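You operate a simulated robot arm through the tools that you are given. There is no shell and no other tool. Be economical: measure what you need, move in short steps, check, and stop when the job is done.

You run a simulated two-armed robot. Do the job below in one go: nothing can be reset, and whatever is moved stays where it is left.

JOB
Put the washed plug from the parts washer in the orange tray and carry the tray to the green mat.
Fine: power off before the lid opens; shut the lid again; both plugs ride in the tray.

Only the result counts: the job must be done as asked and must still hold three seconds after the hand-in. Knocking over, shifting, dropping, spilling or breaking anything else fails it. A push-on lid holds only when it is set on centred and level and pressed home; a screw cap is set on level and turned clockwise until tight.

ROBOT AND FRAMES
Two 7-joint arms with four-finger grippers on one trunk, on a base that drives. Base frame: it is fixed to the floor where the robot stands at the start and does not move with it; the origin is under the middle of the robot, x ahead of it, y to its left, z up; the surface under the hand at the start is at about z = 874. Readings come in mm, degrees, newtons and seconds.
The left shoulder is at the start at [40, 181, 1179], the right one opposite. With the tool pointing down near the work surface each hand reaches from about 320 to 840 mm from the robot's upright axis, wherever it stands, measured 20 degrees to its own side. Places, roughly: orange parts tray [-250, -1250, 1000]; sliding washer lid [600, -300, 900]; top of the green work mat [-100, 1600, 800]; tray [-200, -1200, 900]; washer power switch [600, 0, 900]; washer start button [700, 100, 900]; yellow drain lever [500, -200, 400]. Payload 3.67 kg a hand.
The TCP of each hand is the grasp point between the finger pads, 28 mm short of the fingertips. In the tool frame z runs along the fingers and y along their closing line. Largest opening 112 mm; the body of the gripper starts 73 mm behind the TCP.
Orientation is told as [roll, pitch, yaw] about the base's x, y, z axes, in that order, counted from this pose: with the fingers straight down and closing along the base's y, the tool's x points along the base's -x, its y along +y and its z along -z.

CONTROLS
- The arms move only by the tool drive_tool. It takes "left_series", "right_series" or both (then of equal length, played together; a hand with none holds still); each is text: rows parted by semicolons, each of 7 numbers parted by spaces: the shift along the tool's x, y, z in m, then the turn, a rotation vector about the tool's x, y, z in degrees, then the closure, from 0 (fully open) to 1 (shut). In form: tx ty tz ax ay az hand; .... A call has 1 to 12 rows; each row is the pose to reach, as a shift and turn from the pose commanded when the call began, along the tool's axes at that moment. Each row takes 0.2 s and may step no farther than 50 mm and 8.6 degrees from the row before; otherwise, or with a gripper value out of range, the whole call is refused. A pose out of reach is approached as far as the arm can. The call stops where the force on the tool passes 40 N (or 10 N more than at its start, if that is more) or the arm is blocked; 0.2 s more then pass. Each finger halts on what it meets, pressing with about 30 N; the grip force reading is that of the motor and also rises with nothing between the fingers. The clock runs only during rows and for 0.2 s after the last one: add rows that repeat a pose to give the fingers time. The reply holds the time, the measured pose of the TCP, the force on the tool along the base axes, the opening and the grip force, in the units named above and with some noise, with the torque about the TCP (base axes, N m) and any sound that the robot's microphone picked up.
- Cameras (640 x 400 px; columns grow to the right, rows downward): "scene" is now at [111.6, -22.9, 1407]; the picture's right is [-0.32, -0.95, 0.00], its down [-0.55, 0.18, -0.81] and it looks along [0.77, -0.26, -0.58] (base axes); focal length 257 px, centre (320, 200). "left" rides on the left gripper at [60, 18, -104] in its tool frame; the picture's right is [-0.29, 0.96, 0.00], its down [-0.80, -0.24, -0.55] and it looks along [-0.53, -0.16, 0.83] (tool axes); focal length 234 px, centre (320, 200). "right" rides on the right gripper at [60, -18, -104] in its tool frame; the picture's right is [0.29, 0.96, 0.00], its down [-0.80, 0.24, -0.55] and it looks along [-0.53, 0.16, 0.83] (tool axes); focal length 234 px, centre (320, 200). There is no depth. A picture from a camera that has moved, and an enlarged one, comes with that camera's place and axes in the base frame and with its lens. The place of the scene camera against the robot may be out by one fixed shift of up to 12 mm in any direction.
- capture(camera): a new picture of that camera. The clock stands still meanwhile.
- move_column(by): slides the trunk up (or, below 0, down) by that many mm; the arms and the scene camera ride with it, the base frame stays. It gives what a move gives, with no picture.
- drive_base(legs): drives the robot by 1 to 6 legs, each [ahead, left, turn to the left] in mm, mm and degrees, along the robot's own axes; the way and the turn of a leg run together, so that a leg with both is an arc; at most 1500 mm and 180 degrees a leg. The arms and the cameras ride along, it lands a little off, and it stops where it bumps. It gives what a move gives.
- aim_head(pan, tilt): turns the head with the scene camera to pan (to the left, within 86 degrees either way) and tilt (down, from -29 to 69), counted from straight ahead of the robot. It gives what a move gives.
- close_up(camera, box): a new picture of the part [left, top, right, bottom] of that camera's present view, enlarged. The clock stands still meanwhile.
- close_job(): hands the job in; it is judged then, once.

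Work in short steps. Places have to be worked out from the pictures, the camera data and where the tool is seen: move nearer, look again, correct. Check each grasp and each placing, and mend what went wrong. You have 120 turns and 100 pictures in all, those below and enlarged ones among them. Open the grippers and draw the arms clear of the work before you hand the job in, unless the task says otherwise; then end with one line.

The tools are called as a command line: name --argument value ..., lists and objects as JSON in quotes. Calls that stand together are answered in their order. drive_tool: Moves the arms, as the interface text tells. Its arguments: {"type":"object","properties":{"left_series":{"type":"string"},"right_series":{"type":"string"}},"required":[]} The other tools are called the same way: move_column (by) slides the trunk up or down; drive_base (legs) drives the base; aim_head (pan, tilt) turns the head that bears the scene camera; capture (camera) takes a picture; close_up (camera, box) takes an enlarged picture of a part of a camera's view; close_job () hands the job in.

At the start:

```text
t: 0.0
left_tool_pos: [501.3, 75.0, 1173.1]
left_tool_rot: [0.1, 0.0, 0.0]
left_ft_force: [0.6, 1.2, -0.3]
left_ft_torque: [0.05, 0.0, -0.01]
left_finger_gap: 112.0
left_finger_force: 0.1
right_tool_pos: [520.2, -352.8, 1177.2]
right_tool_rot: [0.0, 0.0, -0.1]
right_ft_force: [-0.6, 0.1, 0.6]
right_ft_torque: [0.0, 0.0, 0.0]
right_finger_gap: 111.8
right_finger_force: 0.0
trunk travel left (down, up): [-300.0, 214.0]
robot x, y, heading: [1.5, -0.8, -0.1]
head pan, tilt: [-18.4, 35.7]
```

scene: 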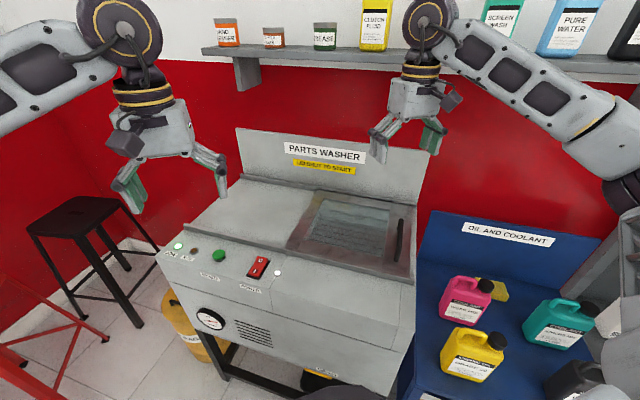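
right: 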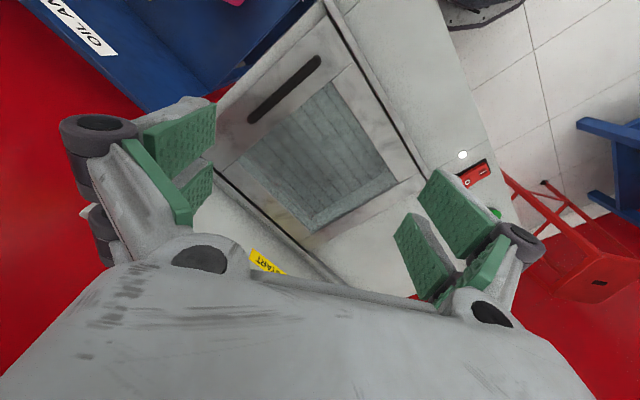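
left: 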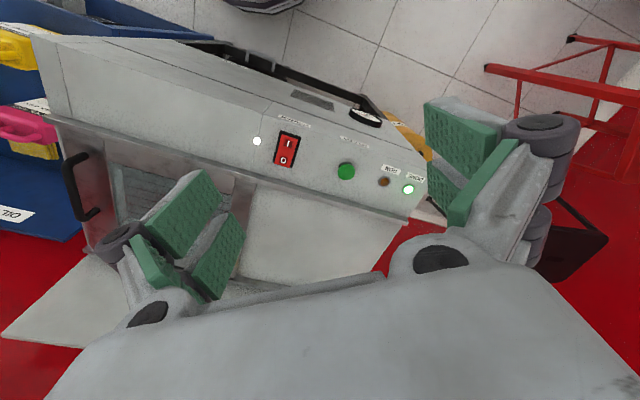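

The washer stands ahead with its sliding lid, switch and lights. I take enlarged views of the washer top and the panel to read the state.

close_up --camera "scene" --box '[150, 120, 450, 310]'

close_up --camera "left" --box '[200, 90, 440, 240]'

aim_head --pan -80 --tilt 35

capture --camera "scene"

```text
2.11 times, centred on (300, 215) of scene
camera zoom: at [111.6, -22.9, 1407.0], right [-0.32, -0.95, 0.0], down [-0.55, 0.18, -0.81], along [0.77, -0.26, -0.58], focal length 541 px, centre (362, 168)
```

zoom: 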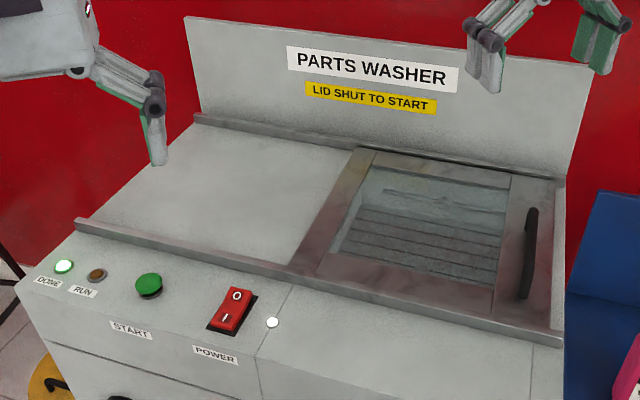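

```text
2.67 times, centred on (320, 165) of left
camera zoom: at [440.7, 93.4, 1276.6], right [0.29, 0.96, 0.0], down [0.8, -0.24, 0.55], along [0.53, -0.16, -0.83], focal length 624 px, centre (320, 293)
```

zoom: 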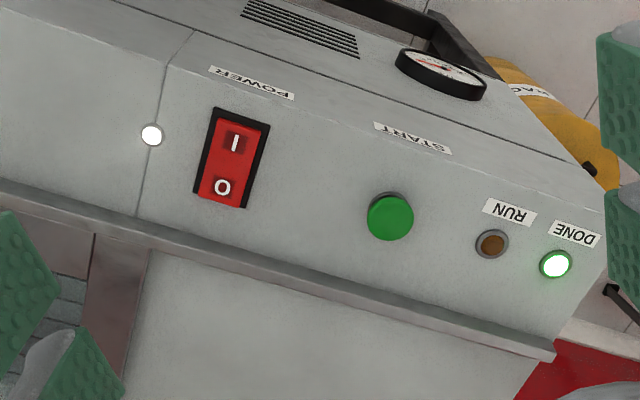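

```text
t: 1.3
left_tool_pos: [500.3, 74.9, 1173.5]
left_tool_rot: [0.0, 0.0, 0.1]
left_ft_force: [-0.4, -0.9, 0.2]
left_ft_torque: [0.0, -0.02, -0.02]
left_finger_gap: 112.0
left_finger_force: 0.0
right_tool_pos: [518.8, -352.0, 1177.1]
right_tool_rot: [0.0, 0.0, 0.0]
right_ft_force: [-0.2, -1.1, -0.4]
right_ft_torque: [0.0, 0.0, 0.0]
right_finger_gap: 112.0
right_finger_force: 0.0
trunk travel left (down, up): [-300.0, 214.0]
robot x, y, heading: [-1.0, -2.1, 0.2]
head pan, tilt: [-80.0, 35.0]
```

```text
94 pictures are left
camera scene: at [43.8, -81.9, 1408.2], right [-0.98, -0.17, 0.0], down [-0.1, 0.56, -0.82], along [0.14, -0.81, -0.57], focal length 257 px, centre (320, 200)
```

scene: 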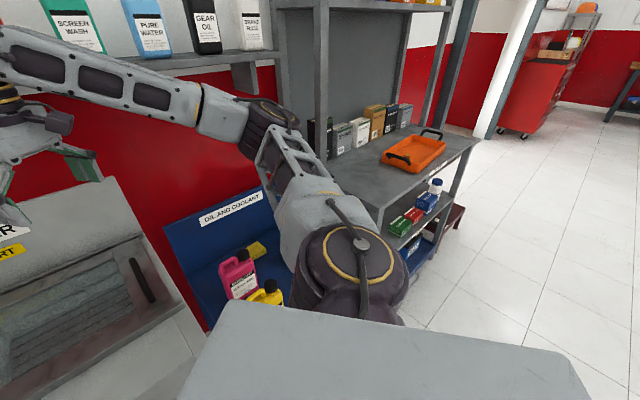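

The orange tray with two handles sits on the shelf to the right. I zoom in on it and then look left for the green mat.

close_up --camera "scene" --box '[360, 110, 480, 185]'

aim_head --pan 84 --tilt 30

capture --camera "scene"

aim_head --pan -18 --tilt 55

capture --camera "scene"

```text
5.33 times, centred on (420, 148) of scene
camera zoom: at [43.8, -81.9, 1408.2], right [-0.98, -0.17, 0.0], down [-0.1, 0.56, -0.82], along [0.14, -0.81, -0.57], focal length 1371 px, centre (-213, 480)
```

zoom: 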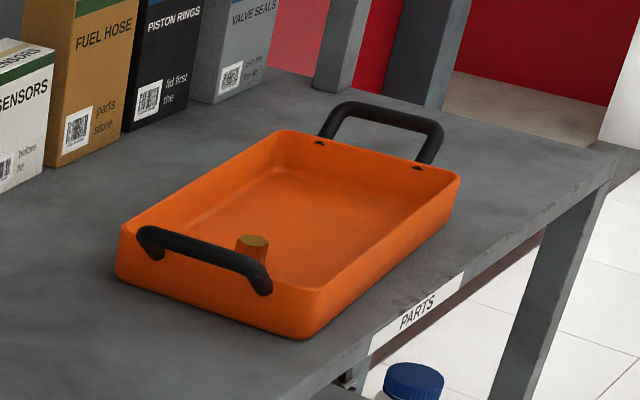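

```text
t: 3.8
left_tool_pos: [501.2, 74.7, 1172.5]
left_tool_rot: [0.0, 0.0, -0.1]
left_ft_force: [-0.5, 0.9, 0.8]
left_ft_torque: [0.03, -0.01, -0.01]
left_finger_gap: 112.0
left_finger_force: 0.0
right_tool_pos: [518.8, -352.1, 1177.1]
right_tool_rot: [0.0, -0.1, 0.0]
right_ft_force: [-0.2, -0.4, 0.0]
right_ft_torque: [0.0, 0.02, 0.01]
right_finger_gap: 111.8
right_finger_force: 0.0
trunk travel left (down, up): [-300.0, 214.0]
robot x, y, heading: [5.2, -0.2, 0.2]
head pan, tilt: [84.0, 30.0]
```

```text
92 pictures are left
camera scene: at [37.9, 94.7, 1416.0], right [0.99, -0.1, 0.0], down [-0.05, -0.5, -0.87], along [0.09, 0.86, -0.5], focal length 257 px, centre (320, 200)
```

scene: 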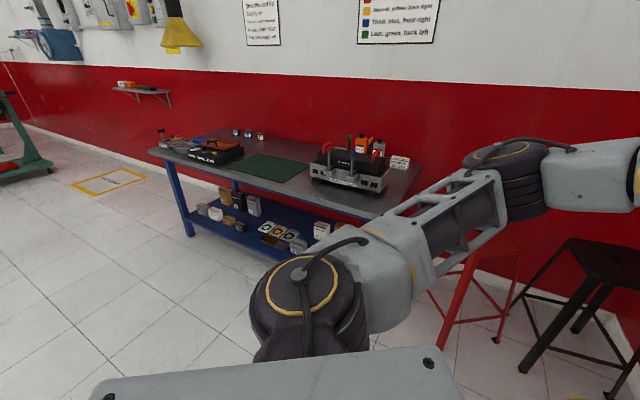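

```text
t: 5.6
left_tool_pos: [500.0, 74.8, 1173.0]
left_tool_rot: [0.0, 0.0, 0.0]
left_ft_force: [0.5, 0.1, -0.1]
left_ft_torque: [-0.03, 0.02, 0.01]
left_finger_gap: 112.0
left_finger_force: 0.0
right_tool_pos: [519.3, -351.7, 1176.9]
right_tool_rot: [0.0, 0.1, 0.0]
right_ft_force: [-0.2, 0.2, 0.3]
right_ft_torque: [0.03, 0.0, 0.03]
right_finger_gap: 111.9
right_finger_force: 0.1
trunk travel left (down, up): [-300.0, 214.0]
robot x, y, heading: [2.4, -0.0, -0.1]
head pan, tilt: [-18.0, 55.0]
```

```text
91 pictures are left
camera scene: at [97.0, -17.4, 1379.9], right [-0.31, -0.95, 0.0], down [-0.78, 0.25, -0.57], along [0.55, -0.18, -0.82], focal length 257 px, centre (320, 200)
```

scene: 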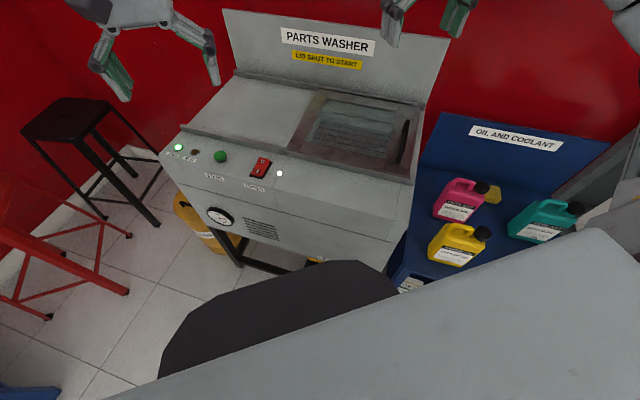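

The panel reads power ON (white lamp), DONE lit. The washer is turned about -35°; I judge the "O" end of the switch to be near (592,-22,882). I shut the left fingers and bring them above it, then look.

drive_tool --left_series "-0.016 -0.017 0.036 0 0 0 1; -0.032 -0.034 0.072 0 0 0 1; -0.048 -0.051 0.108 0 0 0 1; -0.064 -0.068 0.144 0 0 0 1; -0.080 -0.085 0.180 0 0 0 1; -0.0925 -0.099 0.213 0 0 0 1; -0.0925 -0.099 0.213 0 0 0 1"

capture --camera "left"

close_up --camera "scene" --box '[160, 80, 440, 255]'

```text
t: 7.2
left_tool_pos: [593.2, -24.4, 960.6]
left_tool_rot: [0.0, 0.0, 0.1]
left_ft_force: [0.4, -0.1, 0.3]
left_ft_torque: [-0.01, -0.01, -0.01]
left_finger_gap: 0.0
left_finger_force: 30.2
right_tool_pos: [519.1, -351.2, 1177.1]
right_tool_rot: [-0.1, 0.1, 0.0]
right_ft_force: [0.5, 0.6, -0.1]
right_ft_torque: [0.0, 0.0, -0.03]
right_finger_gap: 112.1
right_finger_force: 0.1
trunk travel left (down, up): [-300.0, 214.0]
robot x, y, heading: [0.0, -2.5, 0.1]
head pan, tilt: [-18.0, 55.0]
```

```text
90 pictures are left
camera left: at [532.8, -5.9, 1064.3], right [0.29, 0.96, 0.0], down [0.8, -0.24, 0.55], along [0.53, -0.16, -0.83], focal length 234 px, centre (320, 200)
```

left: 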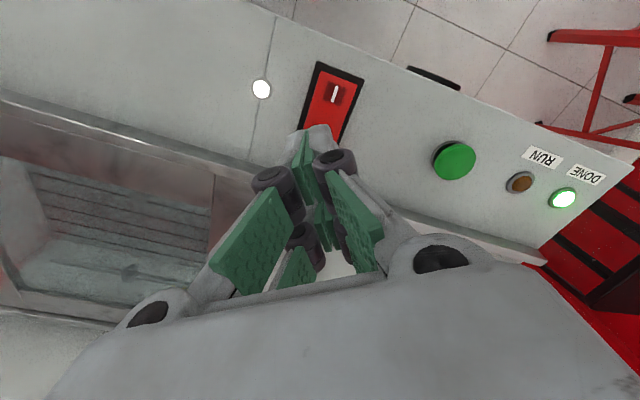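

```text
2.29 times, centred on (300, 168) of scene
camera zoom: at [96.5, -17.1, 1380.0], right [-0.31, -0.95, 0.0], down [-0.78, 0.25, -0.57], along [0.55, -0.18, -0.82], focal length 588 px, centre (366, 274)
```

zoom: 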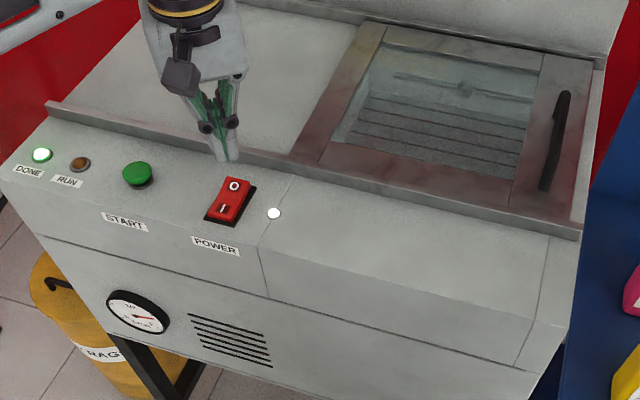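

The shut fingertips hang right above the O end (about (593,-24)). I press straight down in small steps and return.

drive_tool --left_series "0 0 0.02 0 0 0 1; 0 0 0.038 0 0 0 1; 0 0 0.045 0 0 0 1; 0 0 0.050 0 0 0 1; 0 0 0.054 0 0 0 1; 0 0 0.058 0 0 0 1"

capture --camera "left"

close_up --camera "scene" --box '[160, 80, 440, 255]'

```text
t: 8.6
left_tool_pos: [592.8, -24.3, 900.8]
left_tool_rot: [0.0, 0.0, -0.1]
left_ft_force: [-0.1, 0.3, 0.4]
left_ft_torque: [-0.02, 0.03, -0.02]
left_finger_gap: 0.0
left_finger_force: 30.1
right_tool_pos: [519.3, -351.4, 1177.0]
right_tool_rot: [-0.1, -0.2, 0.0]
right_ft_force: [-0.1, 0.4, -0.5]
right_ft_torque: [0.06, 0.01, 0.01]
right_finger_gap: 112.0
right_finger_force: 0.1
trunk travel left (down, up): [-300.0, 214.0]
robot x, y, heading: [1.8, -3.4, -0.0]
head pan, tilt: [-18.0, 55.0]
```

```text
88 pictures are left
camera left: at [533.1, -5.8, 1005.4], right [0.29, 0.96, 0.0], down [0.8, -0.24, 0.55], along [0.53, -0.16, -0.83], focal length 234 px, centre (320, 200)
```

left: 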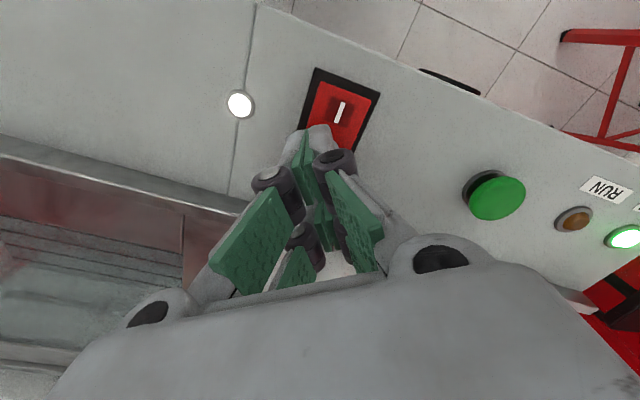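

```text
2.29 times, centred on (300, 168) of scene
camera zoom: at [97.1, -17.5, 1379.9], right [-0.31, -0.95, 0.0], down [-0.78, 0.25, -0.57], along [0.55, -0.18, -0.82], focal length 588 px, centre (366, 274)
```

zoom: 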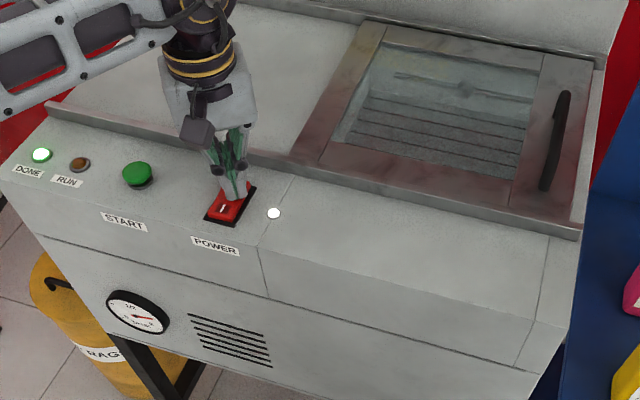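

No contact yet, so the panel lies lower (about 862) and the O end a few mm further. I shift slightly and keep pressing.

drive_tool --left_series "-0.005 -0.003 0.0 0 0 0 1; -0.005 -0.003 0.004 0 0 0 1; -0.005 -0.003 0.008 0 0 0 1; -0.005 -0.003 0.012 0 0 0 1; -0.005 -0.003 0.016 0 0 0 1; -0.005 -0.003 0.020 0 0 0 1; -0.005 -0.003 0.024 0 0 0 1"

capture --camera "left"

```text
t: 9.7
left_tool_pos: [600.0, -29.0, 898.5]
left_tool_rot: [-0.4, -0.4, 0.1]
left_ft_force: [-5.7, 2.3, 15.8]
left_ft_torque: [0.2, 0.63, 0.02]
left_finger_gap: 0.0
left_finger_force: 35.5
right_tool_pos: [519.0, -350.4, 1177.3]
right_tool_rot: [0.0, 0.0, 0.0]
right_ft_force: [0.7, 0.6, -0.9]
right_ft_torque: [0.01, 0.06, 0.0]
right_finger_gap: 112.1
right_finger_force: 0.1
trunk travel left (down, up): [-300.0, 214.0]
robot x, y, heading: [-0.7, -0.8, -0.0]
head pan, tilt: [-18.0, 55.0]
stopped in row 5 (left hand): the force on the tool passed its limit at 45 N (the readings are from after the stop); the commanded pose is now the measured one
```

```text
86 pictures are left
camera left: at [538.9, -9.1, 1001.1], right [0.29, 0.96, 0.0], down [0.79, -0.24, 0.56], along [0.54, -0.17, -0.83], focal length 234 px, centre (320, 200)
```

left: 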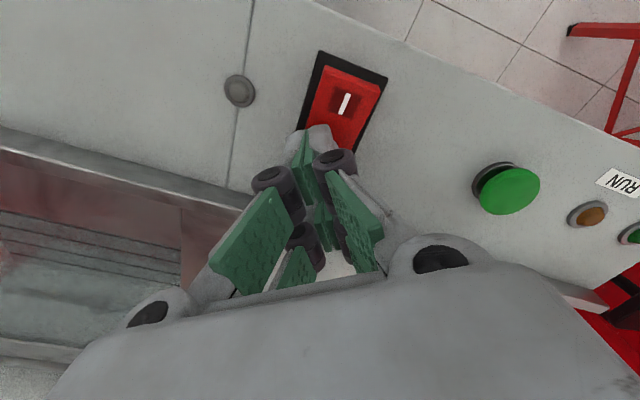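

The power lamp went dark, so power is off. I lift the left hand back out of the way and bring the right hand, turned to the washer's angle, above the lid handle.

drive_tool --left_series "0 0 -0.04 0 0 0 1; 0.02 0.02 -0.08 0 0 0 1; 0.04 0.05 -0.11 0 0 0 1; 0.065 0.08 -0.14 0 0 0 1; 0.09 0.11 -0.17 0 0 0 1; 0.1 0.14 -0.2 0 0 0 1" --right_series "-0.002 -0.01 0.03 0 0 6 0; -0.003 -0.02 0.06 0 0 12 0; -0.005 -0.03 0.09 0 0 18 0; -0.007 -0.037 0.12 0 0 24 0; -0.009 -0.043 0.150 0 0 30 0; -0.009 -0.043 0.167 0 0 35.5 0"

capture --camera "right"

close_up --camera "scene" --box '[160, 80, 440, 255]'

```text
t: 11.1
left_tool_pos: [499.0, 112.0, 1096.2]
left_tool_rot: [-0.3, -0.4, 0.0]
left_ft_force: [-0.2, 0.2, 0.8]
left_ft_torque: [0.01, 0.01, 0.0]
left_finger_gap: 0.0
left_finger_force: 36.0
right_tool_pos: [526.6, -394.2, 1008.6]
right_tool_rot: [0.0, 0.0, -35.6]
right_ft_force: [-0.6, -0.6, 1.3]
right_ft_torque: [-0.01, -0.02, 0.01]
right_finger_gap: 111.9
right_finger_force: 0.0
trunk travel left (down, up): [-300.0, 214.0]
robot x, y, heading: [1.3, -3.4, 0.3]
head pan, tilt: [-18.0, 55.0]
```

```text
85 pictures are left
camera right: at [468.6, -373.1, 1114.2], right [0.32, 0.95, 0.0], down [0.79, -0.27, 0.55], along [0.52, -0.18, -0.83], focal length 234 px, centre (320, 200)
```

right: 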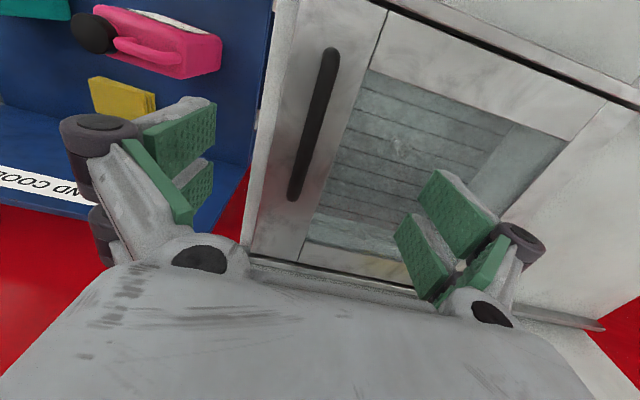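

```text
2.29 times, centred on (300, 168) of scene
camera zoom: at [96.6, -16.7, 1380.0], right [-0.31, -0.95, 0.0], down [-0.78, 0.25, -0.57], along [0.55, -0.18, -0.82], focal length 588 px, centre (366, 274)
```

zoom: 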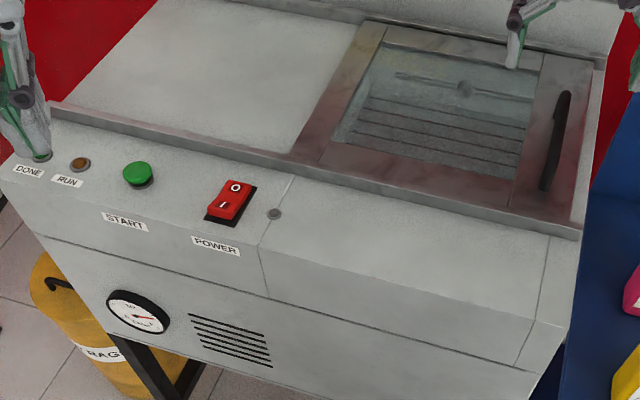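

The handle bar centre computes to about (528,-402, ~900), running along the washer's depth. I shift 6 mm and descend part way, then check the height.

drive_tool --right_series "0 -0.006 0.04 0 0 0 0; 0 -0.006 0.07 0 0 0 0"

capture --camera "right"

close_up --camera "scene" --box '[280, 60, 440, 160]'

```text
t: 11.7
left_tool_pos: [498.6, 112.3, 1094.6]
left_tool_rot: [-0.3, -0.3, 0.2]
left_ft_force: [0.4, -0.1, -0.6]
left_ft_torque: [0.02, 0.0, -0.01]
left_finger_gap: 0.0
left_finger_force: 35.4
right_tool_pos: [524.9, -398.9, 939.7]
right_tool_rot: [-0.1, 0.1, -35.6]
right_ft_force: [0.3, -0.5, 0.3]
right_ft_torque: [0.0, 0.03, 0.03]
right_finger_gap: 112.0
right_finger_force: 0.1
trunk travel left (down, up): [-300.0, 214.0]
robot x, y, heading: [-0.6, 0.7, 0.1]
head pan, tilt: [-18.0, 55.0]
```

```text
83 pictures are left
camera right: at [466.0, -378.5, 1043.8], right [0.32, 0.95, 0.0], down [0.79, -0.27, 0.55], along [0.52, -0.18, -0.83], focal length 234 px, centre (320, 200)
```

right: 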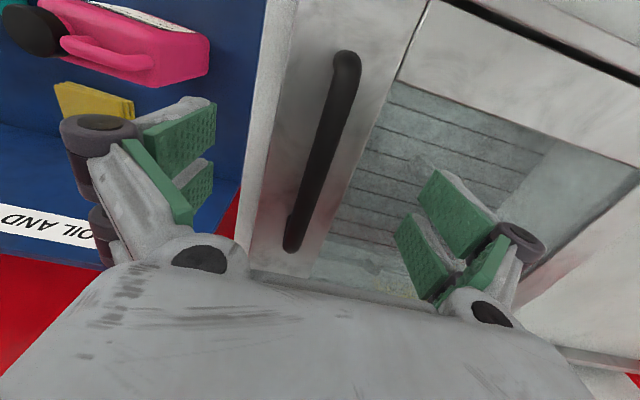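

```text
4.00 times, centred on (360, 110) of scene
camera zoom: at [97.3, -17.4, 1379.9], right [-0.31, -0.95, 0.0], down [-0.78, 0.25, -0.57], along [0.55, -0.18, -0.82], focal length 1028 px, centre (160, 560)
```

zoom: 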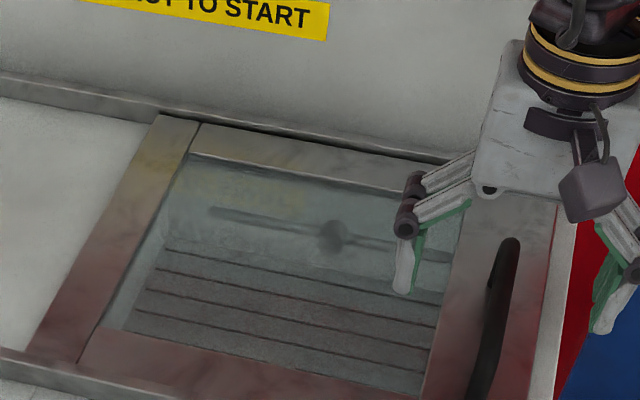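

The bar is now refined to centre about (529,-405), top z≈910. I nudge 3 mm, descend to TCP ≈ 913 and close on it.

drive_tool --right_series "0 -0.003 0.015 0 0 0 0; 0 -0.003 0.022 0 0 0 0; 0 -0.003 0.027 0 0 0 0; 0 -0.003 0.027 0 0 0 0.5; 0 -0.003 0.027 0 0 0 1; 0 -0.003 0.027 0 0 0 1"

capture --camera "right"

```text
t: 13.1
left_tool_pos: [500.5, 112.4, 1095.4]
left_tool_rot: [-0.2, -0.5, 0.2]
left_ft_force: [0.5, -0.7, 0.7]
left_ft_torque: [0.04, -0.02, 0.02]
left_finger_gap: 0.0
left_finger_force: 35.6
right_tool_pos: [522.9, -400.7, 912.8]
right_tool_rot: [0.2, 0.0, -35.6]
right_ft_force: [7.9, 8.8, -3.2]
right_ft_torque: [-0.08, -0.06, -0.26]
right_finger_gap: 14.5
right_finger_force: 6.6
trunk travel left (down, up): [-300.0, 214.0]
robot x, y, heading: [5.0, -1.9, -0.1]
head pan, tilt: [-18.0, 55.0]
```

```text
81 pictures are left
camera right: at [464.1, -380.2, 1016.9], right [0.32, 0.95, 0.0], down [0.79, -0.27, 0.55], along [0.53, -0.18, -0.83], focal length 234 px, centre (320, 200)
```

right: 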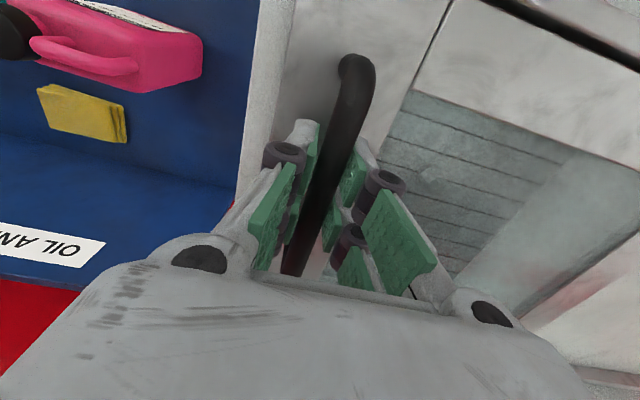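

The handle is held (gap 14.5). I slide the lid along the washer's length to the left in steady steps.

drive_tool --right_series "0 0.01 0 0 0 0 1; 0 0.03 0 0 0 0 1; 0 0.055 0 0 0 0 1; 0 0.08 0 0 0 0 1; 0 0.105 0 0 0 0 1; 0 0.13 0 0 0 0 1; 0 0.155 0 0 0 0 1; 0 0.18 0 0 0 0 1; 0 0.205 0 0 0 0 1; 0 0.23 0 0 0 0 1; 0 0.25 0 0 0 0 1"

capture --camera "scene"

```text
t: 15.5
left_tool_pos: [500.6, 111.6, 1093.3]
left_tool_rot: [-0.2, -0.3, 0.1]
left_ft_force: [-0.1, 0.4, -0.1]
left_ft_torque: [-0.03, -0.03, 0.01]
left_finger_gap: 0.1
left_finger_force: 35.5
right_tool_pos: [668.7, -198.6, 912.6]
right_tool_rot: [0.1, -0.1, -35.7]
right_ft_force: [8.8, -4.1, 4.5]
right_ft_torque: [-0.19, -0.01, -0.94]
right_finger_gap: 12.4
right_finger_force: 44.8
trunk travel left (down, up): [-300.0, 214.0]
robot x, y, heading: [-2.7, -2.0, -0.1]
head pan, tilt: [-18.0, 55.0]
```

```text
80 pictures are left
camera scene: at [97.9, -17.3, 1379.9], right [-0.31, -0.95, 0.0], down [-0.78, 0.25, -0.57], along [0.54, -0.18, -0.82], focal length 257 px, centre (320, 200)
```

scene: 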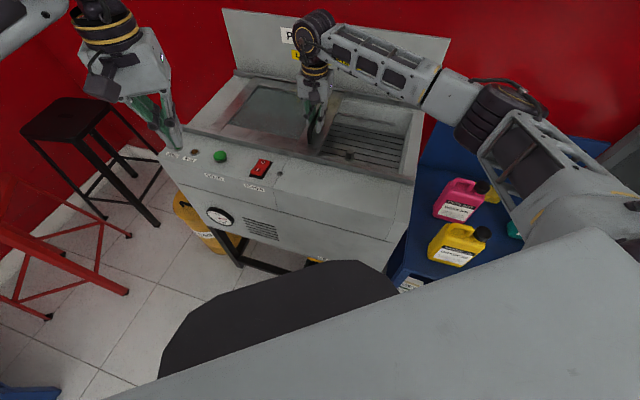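

The lid is well open. I zoom into the basin to find the plug.

close_up --camera "scene" --box '[300, 80, 428, 160]'

capture --camera "right"

```text
5.00 times, centred on (364, 120) of scene
camera zoom: at [97.9, -17.3, 1379.9], right [-0.31, -0.95, 0.0], down [-0.78, 0.25, -0.57], along [0.54, -0.18, -0.82], focal length 1285 px, centre (100, 600)
```

zoom: 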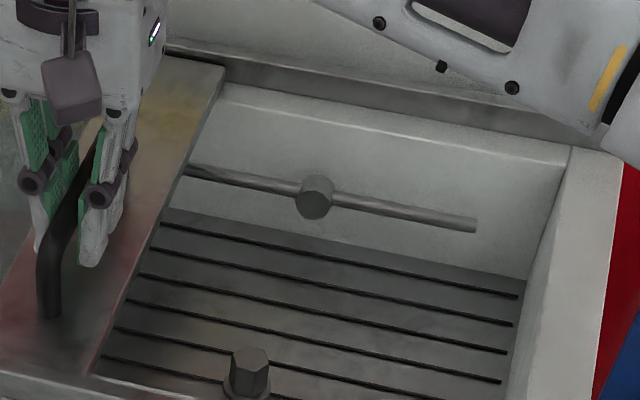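

```text
78 pictures are left
camera right: at [610.5, -177.0, 1016.9], right [0.32, 0.95, 0.0], down [0.79, -0.27, 0.56], along [0.53, -0.18, -0.83], focal length 234 px, centre (320, 200)
```

right: 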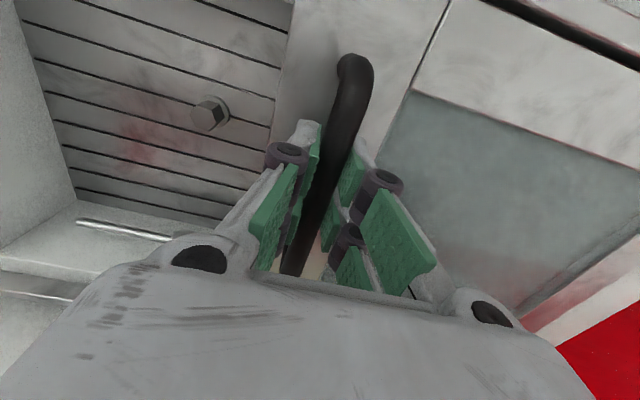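

The plug stands upright in the basin near (629,-290), top ≈ 798. I slide the lid a bit further for clearance, release the handle and lift the right hand.

drive_tool --right_series "0 0.01 0 0 0 0 1; 0 0.02 0 0 0 0 1; 0 0.03 0 0 0 0 1; 0 0.04 0 0 0 0 1"

drive_tool --right_series "0 0 0 0 0 0 0.5; 0 0 0 0 0 0 0.5; 0 0 -0.03 0 0 0 0.4; 0 0 -0.07 0 0 0 0.4; 0 0 -0.115 0 0 0 0.4; 0 0 -0.16 0 0 0 0.4; 0.03 -0.03 -0.18 0 0 0 0.4; 0.06 -0.06 -0.19 0 0 0 0.4; 0.09 -0.09 -0.2 0 0 0 0.4; 0.1 -0.13 -0.21 0 0 0 0.4; 0.1 -0.17 -0.22 0 0 0 0.4"

capture --camera "scene"

capture --camera "right"

```text
t: 16.5
left_tool_pos: [500.5, 111.6, 1094.0]
left_tool_rot: [-0.3, -0.2, 0.1]
left_ft_force: [-0.4, 0.8, 0.3]
left_ft_torque: [-0.05, -0.01, 0.01]
left_finger_gap: 0.2
left_finger_force: 35.3
right_tool_pos: [693.0, -167.2, 912.5]
right_tool_rot: [0.1, -0.1, -35.6]
right_ft_force: [11.8, -7.9, 9.0]
right_ft_torque: [0.19, 0.5, -1.02]
right_finger_gap: 12.6
right_finger_force: 45.1
trunk travel left (down, up): [-300.0, 214.0]
robot x, y, heading: [1.4, 0.7, -0.1]
head pan, tilt: [-18.0, 55.0]
```

```text
t: 18.9
left_tool_pos: [498.4, 110.9, 1093.6]
left_tool_rot: [-0.3, -0.4, 0.1]
left_ft_force: [0.1, 0.4, -0.2]
left_ft_torque: [-0.03, -0.01, 0.01]
left_finger_gap: 0.0
left_finger_force: 35.0
right_tool_pos: [510.7, -247.9, 1133.7]
right_tool_rot: [0.0, 0.0, -35.4]
right_ft_force: [-0.6, 0.0, 0.7]
right_ft_torque: [0.02, -0.02, 0.03]
right_finger_gap: 67.2
right_finger_force: 0.1
trunk travel left (down, up): [-300.0, 214.0]
robot x, y, heading: [1.4, 0.3, -0.1]
head pan, tilt: [-18.0, 55.0]
```

```text
77 pictures are left
camera scene: at [95.7, -18.4, 1380.0], right [-0.31, -0.95, 0.0], down [-0.78, 0.25, -0.57], along [0.55, -0.18, -0.82], focal length 257 px, centre (320, 200)
```

scene: 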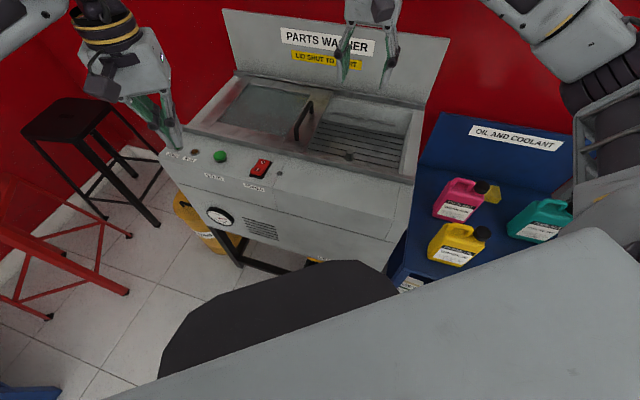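

```text
76 pictures are left
camera right: at [451.3, -226.5, 1238.2], right [0.32, 0.95, 0.0], down [0.79, -0.27, 0.55], along [0.53, -0.18, -0.83], focal length 234 px, centre (320, 200)
```

right: 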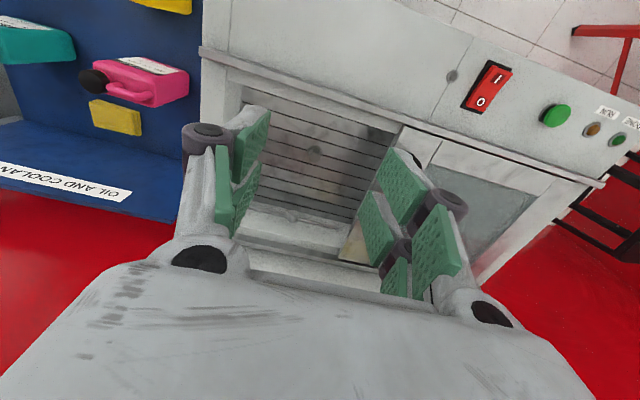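

Plug position confirmed around (622,-292). I turn the base 20° to the right so that the left hand can take the plug while the right one remains free for the lid.

drive_base --legs '[[0, 0, -20]]'

aim_head --pan 0 --tilt 50

capture --camera "scene"

```text
t: 20.5
left_tool_pos: [507.0, -67.8, 1094.1]
left_tool_rot: [-0.3, -0.4, -20.2]
left_ft_force: [0.1, -0.2, -0.5]
left_ft_torque: [0.03, -0.02, 0.01]
left_finger_gap: 0.0
left_finger_force: 36.0
right_tool_pos: [394.6, -407.6, 1132.9]
right_tool_rot: [-0.1, 0.1, -55.6]
right_ft_force: [0.0, -0.7, 0.8]
right_ft_torque: [0.01, 0.04, 0.01]
right_finger_gap: 67.4
right_finger_force: 0.1
trunk travel left (down, up): [-300.0, 214.0]
robot x, y, heading: [-2.3, -1.5, -20.1]
head pan, tilt: [-18.0, 55.0]
```

```text
t: 21.3
left_tool_pos: [507.9, -67.9, 1094.8]
left_tool_rot: [-0.3, -0.4, -20.2]
left_ft_force: [-0.3, -0.1, -1.0]
left_ft_torque: [0.01, -0.01, -0.01]
left_finger_gap: 0.3
left_finger_force: 35.8
right_tool_pos: [394.5, -407.7, 1133.7]
right_tool_rot: [0.0, 0.0, -55.6]
right_ft_force: [-0.1, 0.6, 0.5]
right_ft_torque: [0.01, 0.03, 0.0]
right_finger_gap: 67.3
right_finger_force: 0.0
trunk travel left (down, up): [-300.0, 214.0]
robot x, y, heading: [2.6, 0.2, -20.4]
head pan, tilt: [0.0, 50.0]
```

```text
75 pictures are left
camera scene: at [99.4, -28.7, 1386.4], right [-0.35, -0.94, 0.0], down [-0.72, 0.27, -0.64], along [0.6, -0.22, -0.77], focal length 257 px, centre (320, 200)
```

scene: 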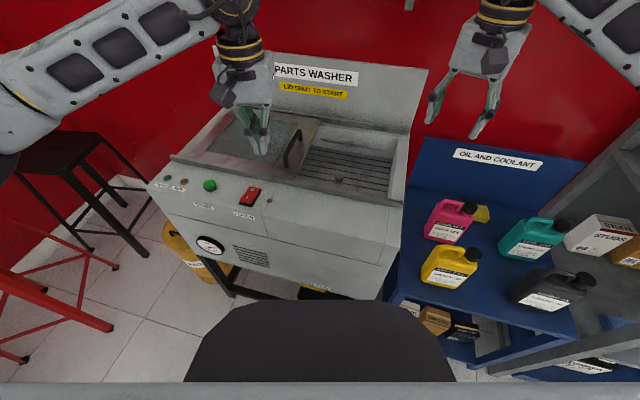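

I bring the left hand, opened to ~67 mm and turned to the washer's angle, above the plug.

drive_tool --left_series "-0.027 -0.024 0.01 0 0 2 0.4; -0.054 -0.048 0.025 0 0 4 0.4; -0.081 -0.073 0.045 0 0 7 0.4; -0.108 -0.098 0.07 0 0 9 0.4; -0.135 -0.123 0.095 0 0 12 0.4; -0.16 -0.148 0.115 0 0 14 0.4; -0.185 -0.171 0.134 0 0 15.4 0.4"

capture --camera "left"

close_up --camera "scene" --box '[270, 110, 430, 210]'

```text
t: 22.9
left_tool_pos: [622.4, -295.7, 962.4]
left_tool_rot: [-0.1, -0.4, -35.6]
left_ft_force: [0.8, 0.5, 0.1]
left_ft_torque: [0.02, 0.03, -0.01]
left_finger_gap: 67.2
left_finger_force: 0.0
right_tool_pos: [394.7, -409.7, 1130.8]
right_tool_rot: [0.1, 0.1, -55.8]
right_ft_force: [0.3, -0.1, -0.3]
right_ft_torque: [0.06, 0.02, 0.03]
right_finger_gap: 67.0
right_finger_force: 0.1
trunk travel left (down, up): [-300.0, 214.0]
robot x, y, heading: [1.7, 1.3, -20.2]
head pan, tilt: [0.0, 50.0]
```

```text
74 pictures are left
camera left: at [582.9, -244.8, 1065.7], right [0.79, 0.61, 0.0], down [0.51, -0.66, 0.56], along [0.34, -0.44, -0.83], focal length 234 px, centre (320, 200)
```

left: 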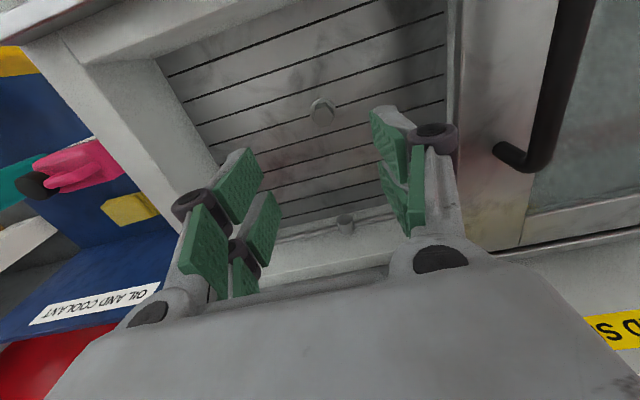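

```text
4.00 times, centred on (350, 160) of scene
camera zoom: at [99.3, -30.8, 1386.4], right [-0.35, -0.94, 0.0], down [-0.72, 0.27, -0.64], along [0.6, -0.22, -0.77], focal length 1028 px, centre (200, 360)
```

zoom: 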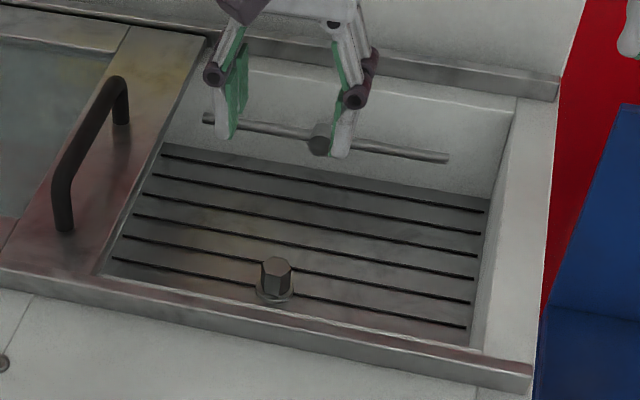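

The plug top is refined to (620.6,-290,~804). I centre over it and descend to TCP ≈ 835, then look again.

drive_tool --left_series "0.005 0.0036 0.03 0 0 0 0.4; 0.005 0.0036 0.065 0 0 0 0.4; 0.005 0.0036 0.1 0 0 0 0.4; 0.005 0.0036 0.127 0 0 0 0.4"

capture --camera "left"

close_up --camera "scene" --box '[270, 110, 430, 210]'

```text
t: 23.9
left_tool_pos: [621.1, -289.2, 836.2]
left_tool_rot: [-0.2, -0.4, -35.5]
left_ft_force: [0.5, -0.2, 0.5]
left_ft_torque: [0.02, 0.01, -0.03]
left_finger_gap: 67.2
left_finger_force: 0.0
right_tool_pos: [394.8, -408.1, 1132.9]
right_tool_rot: [0.0, 0.0, -55.7]
right_ft_force: [-0.3, -0.1, -1.0]
right_ft_torque: [0.02, 0.01, -0.02]
right_finger_gap: 67.3
right_finger_force: 0.0
trunk travel left (down, up): [-300.0, 214.0]
robot x, y, heading: [0.2, -0.8, -20.1]
head pan, tilt: [0.0, 50.0]
```

```text
72 pictures are left
camera left: at [582.2, -238.1, 938.2], right [0.79, 0.61, 0.0], down [0.51, -0.66, 0.56], along [0.34, -0.44, -0.83], focal length 234 px, centre (320, 200)
```

left: 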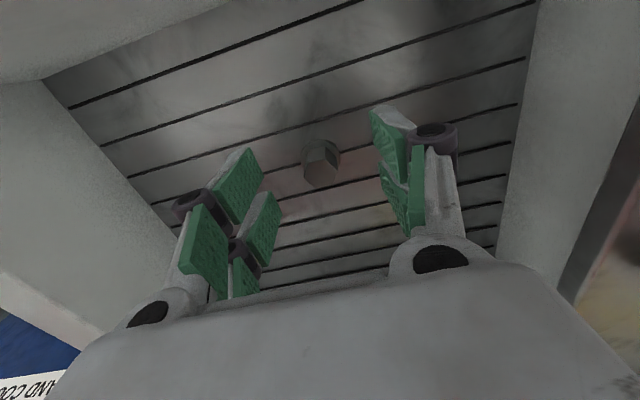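

```text
4.00 times, centred on (350, 160) of scene
camera zoom: at [99.8, -29.3, 1386.4], right [-0.35, -0.94, 0.0], down [-0.72, 0.27, -0.64], along [0.6, -0.22, -0.77], focal length 1028 px, centre (200, 360)
```

zoom: 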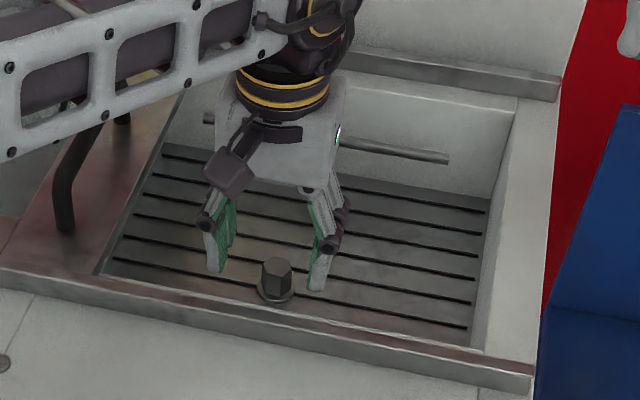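

The plug is centred between the fingers (top ≈ 800). I go down to TCP ≈ 801 and close on the hex.

drive_tool --left_series "0 0 0.015 0 0 0 0.4; 0 0 0.027 0 0 0 0.4; 0 0 0.035 0 0 0 0.4; 0 0 0.035 0 0 0 0.7; 0 0 0.035 0 0 0 1; 0 0 0.035 0 0 0 1"

capture --camera "left"

close_up --camera "scene" --box '[270, 110, 430, 210]'

```text
t: 25.3
left_tool_pos: [621.7, -288.0, 801.3]
left_tool_rot: [-0.2, -0.4, -35.7]
left_ft_force: [-0.3, 0.3, 0.3]
left_ft_torque: [-0.01, 0.0, 0.02]
left_finger_gap: 24.2
left_finger_force: 29.8
right_tool_pos: [393.8, -408.7, 1132.4]
right_tool_rot: [0.1, 0.0, -55.6]
right_ft_force: [0.0, 0.4, 0.0]
right_ft_torque: [0.02, -0.03, -0.01]
right_finger_gap: 67.2
right_finger_force: 0.0
trunk travel left (down, up): [-300.0, 214.0]
robot x, y, heading: [-0.4, -0.2, -20.4]
head pan, tilt: [0.0, 50.0]
```

```text
70 pictures are left
camera left: at [582.8, -237.4, 903.9], right [0.79, 0.61, 0.0], down [0.51, -0.66, 0.56], along [0.34, -0.44, -0.83], focal length 234 px, centre (320, 200)
```

left: 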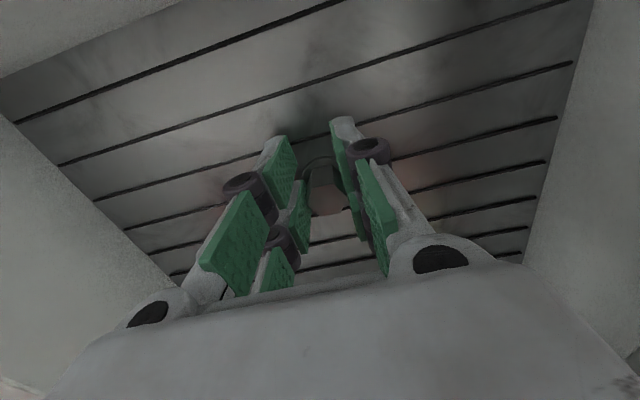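

```text
4.00 times, centred on (350, 160) of scene
camera zoom: at [99.5, -28.9, 1386.4], right [-0.35, -0.94, 0.0], down [-0.72, 0.27, -0.64], along [0.6, -0.22, -0.77], focal length 1028 px, centre (200, 360)
```

zoom: 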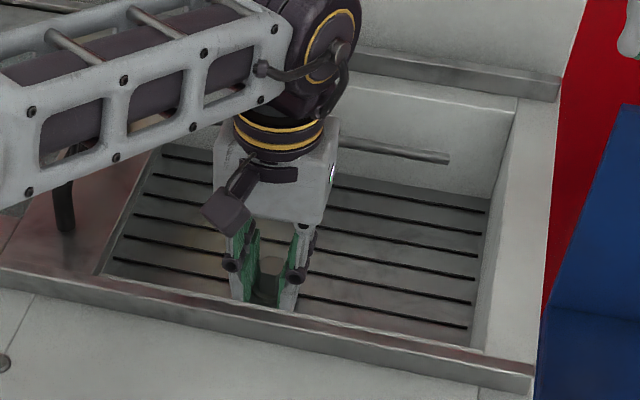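

The plug is gripped (gap 24.2 mm). I lift it straight up and then draw the left hand back clear of the basin and lid.

drive_tool --left_series "0 0 -0.02 0 0 0 1; 0 0 -0.05 0 0 0 1; 0 0 -0.09 0 0 0 1; 0 0 -0.13 0 0 0 1; 0 0 -0.17 0 0 0 1; 0 0 -0.21 0 0 0 1; 0.03 0 -0.24 0 0 0 1; 0.06 0.01 -0.27 0 0 0 1; 0.095 0.03 -0.295 0 0 0 1; 0.13 0.05 -0.31 0 0 0 1; 0.165 0.075 -0.32 0 0 0 1; 0.19 0.1 -0.33 0 0 0 1"

capture --camera "left"

capture --camera "scene"

```text
t: 27.9
left_tool_pos: [522.4, -93.3, 1129.3]
left_tool_rot: [-0.2, -0.4, -35.6]
left_ft_force: [-0.4, 0.0, -0.3]
left_ft_torque: [-0.02, -0.02, 0.02]
left_finger_gap: 24.1
left_finger_force: 30.4
right_tool_pos: [394.3, -407.6, 1134.0]
right_tool_rot: [0.0, 0.0, -55.8]
right_ft_force: [0.6, -0.7, 0.0]
right_ft_torque: [-0.02, -0.01, 0.0]
right_finger_gap: 67.2
right_finger_force: 0.0
trunk travel left (down, up): [-300.0, 214.0]
robot x, y, heading: [1.1, -0.3, -19.9]
head pan, tilt: [0.0, 50.0]
```

```text
68 pictures are left
camera left: at [483.5, -42.0, 1231.6], right [0.79, 0.61, 0.0], down [0.51, -0.65, 0.56], along [0.34, -0.44, -0.83], focal length 234 px, centre (320, 200)
```

left: 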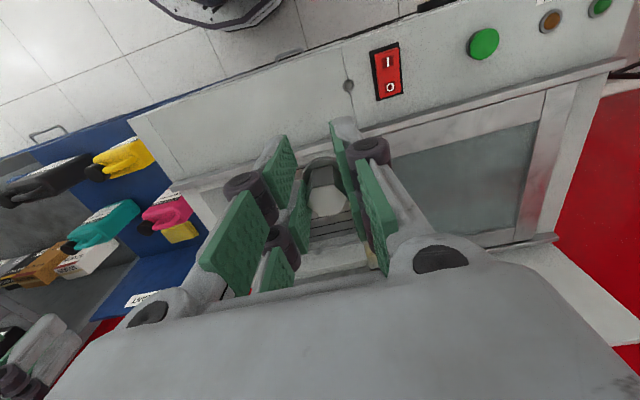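

```text
67 pictures are left
camera scene: at [99.3, -27.2, 1386.5], right [-0.35, -0.94, 0.0], down [-0.72, 0.26, -0.64], along [0.6, -0.22, -0.77], focal length 257 px, centre (320, 200)
```

scene: 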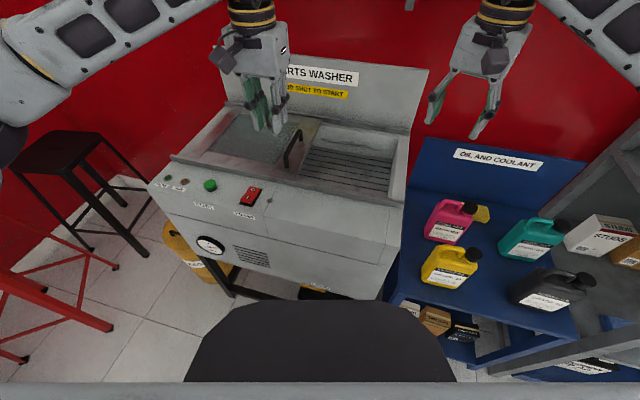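

The plug is secure in the left hand. I move that hand further left and bring the right hand over the lid handle again.

drive_tool --left_series "0.02 0.02 0 0 0 0 1; 0.05 0.05 0 0 0 0 1; 0.08 0.08 0 0 0 0 1; 0.1 0.1 0 0 0 0 1; 0.1 0.12 0 0 0 0 1; 0.1 0.12 0 0 0 0 1; 0.1 0.12 0 0 0 0 1; 0.1 0.12 0 0 0 0 1; 0.1 0.12 0 0 0 0 1; 0.1 0.12 0 0 0 0 1" --right_series "0.003 0.038 0 0 0 -2 0.4; 0.006 0.076 0 0 0 -4 0.4; 0.009 0.114 0.01 0 0 -6 0.4; 0.012 0.152 0.03 0 0 -8 0.4; 0.015 0.19 0.05 0 0 -10 0.4; 0.018 0.228 0.07 0 0 -12 0.4; 0.021 0.266 0.09 0 0 -14 0.4; 0.024 0.304 0.11 0 0 -16 0.4; 0.027 0.342 0.125 0 0 -18 0.4; 0.03 0.378 0.133 0 0 -20.1 0.4"

capture --camera "right"

```text
t: 30.1
left_tool_pos: [513.1, 64.2, 1127.4]
left_tool_rot: [-0.2, -0.5, -35.6]
left_ft_force: [0.3, 0.8, -0.3]
left_ft_torque: [-0.04, 0.01, 0.01]
left_finger_gap: 24.3
left_finger_force: 30.2
right_tool_pos: [690.9, -168.6, 1000.7]
right_tool_rot: [-0.2, -0.1, -35.7]
right_ft_force: [0.2, -0.9, 0.3]
right_ft_torque: [0.18, 0.03, 0.03]
right_finger_gap: 66.8
right_finger_force: 0.1
trunk travel left (down, up): [-300.0, 214.0]
robot x, y, heading: [-3.4, 0.2, -20.4]
head pan, tilt: [0.0, 50.0]
```

```text
66 pictures are left
camera right: at [631.5, -147.3, 1105.7], right [0.32, 0.95, 0.0], down [0.79, -0.27, 0.56], along [0.52, -0.18, -0.83], focal length 234 px, centre (320, 200)
```

right: 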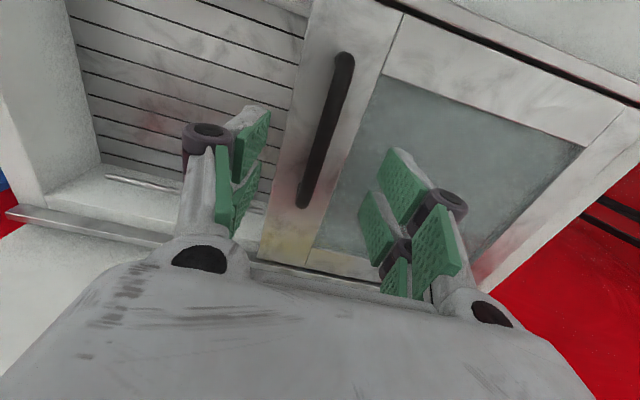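

The handle lies squarely between the right fingers. I descend to TCP ≈ 912 and grip.

drive_tool --right_series "0 0 0.03 0 0 0 0.4; 0 0 0.06 0 0 0 0.4; 0 0 0.08 0 0 0 0.4; 0 0 0.088 0 0 0 0.4; 0 0 0.088 0 0 0 1; 0 0 0.088 0 0 0 1; 0 0 0.088 0 0 0 1"

```text
t: 31.7
left_tool_pos: [510.9, 61.0, 1127.2]
left_tool_rot: [-0.1, -0.5, -35.6]
left_ft_force: [0.0, -0.2, 0.0]
left_ft_torque: [-0.01, 0.01, -0.01]
left_finger_gap: 24.4
left_finger_force: 29.6
right_tool_pos: [689.4, -170.5, 911.4]
right_tool_rot: [-0.1, 0.1, -35.7]
right_ft_force: [-2.5, 0.9, -2.3]
right_ft_torque: [0.0, 0.02, -0.65]
right_finger_gap: 13.0
right_finger_force: 44.6
trunk travel left (down, up): [-300.0, 214.0]
robot x, y, heading: [0.7, -1.5, -20.1]
head pan, tilt: [0.0, 50.0]
```

Gripped (13 mm). I slide the lid back 284 mm plus a few to seat it, gently at the end.

drive_tool --right_series "0 -0.01 0 0 0 0 1; 0 -0.035 0 0 0 0 1; 0 -0.065 0 0 0 0 1; 0 -0.095 0 0 0 0 1; 0 -0.125 0 0 0 0 1; 0 -0.155 0 0 0 0 1; 0 -0.185 0 0 0 0 1; 0 -0.215 0 0 0 0 1; 0 -0.24 0 0 0 0 1; 0 -0.265 0 0 0 0 1; 0 -0.28 0 0 0 0 1; 0 -0.288 0 0 0 0 1"

close_up --camera "scene" --box '[150, 60, 430, 235]'

```text
t: 34.3
left_tool_pos: [513.1, 63.5, 1126.9]
left_tool_rot: [-0.2, -0.5, -35.6]
left_ft_force: [0.4, 0.7, -0.6]
left_ft_torque: [-0.04, 0.05, 0.0]
left_finger_gap: 24.4
left_finger_force: 29.7
right_tool_pos: [524.9, -401.9, 912.3]
right_tool_rot: [0.0, 0.0, -35.4]
right_ft_force: [-5.6, 22.5, -17.2]
right_ft_torque: [0.37, 0.54, -1.26]
right_finger_gap: 12.7
right_finger_force: 44.7
trunk travel left (down, up): [-300.0, 214.0]
robot x, y, heading: [-1.5, 2.8, -20.0]
head pan, tilt: [0.0, 50.0]
```

```text
2.29 times, centred on (290, 148) of scene
camera zoom: at [100.9, -25.5, 1386.4], right [-0.34, -0.94, 0.0], down [-0.72, 0.26, -0.64], along [0.6, -0.22, -0.77], focal length 588 px, centre (389, 320)
```

zoom: 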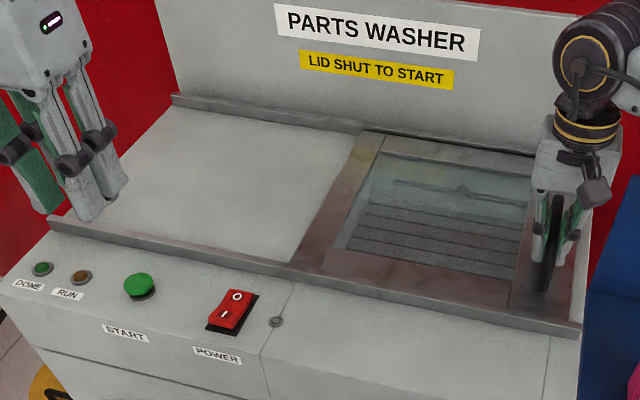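

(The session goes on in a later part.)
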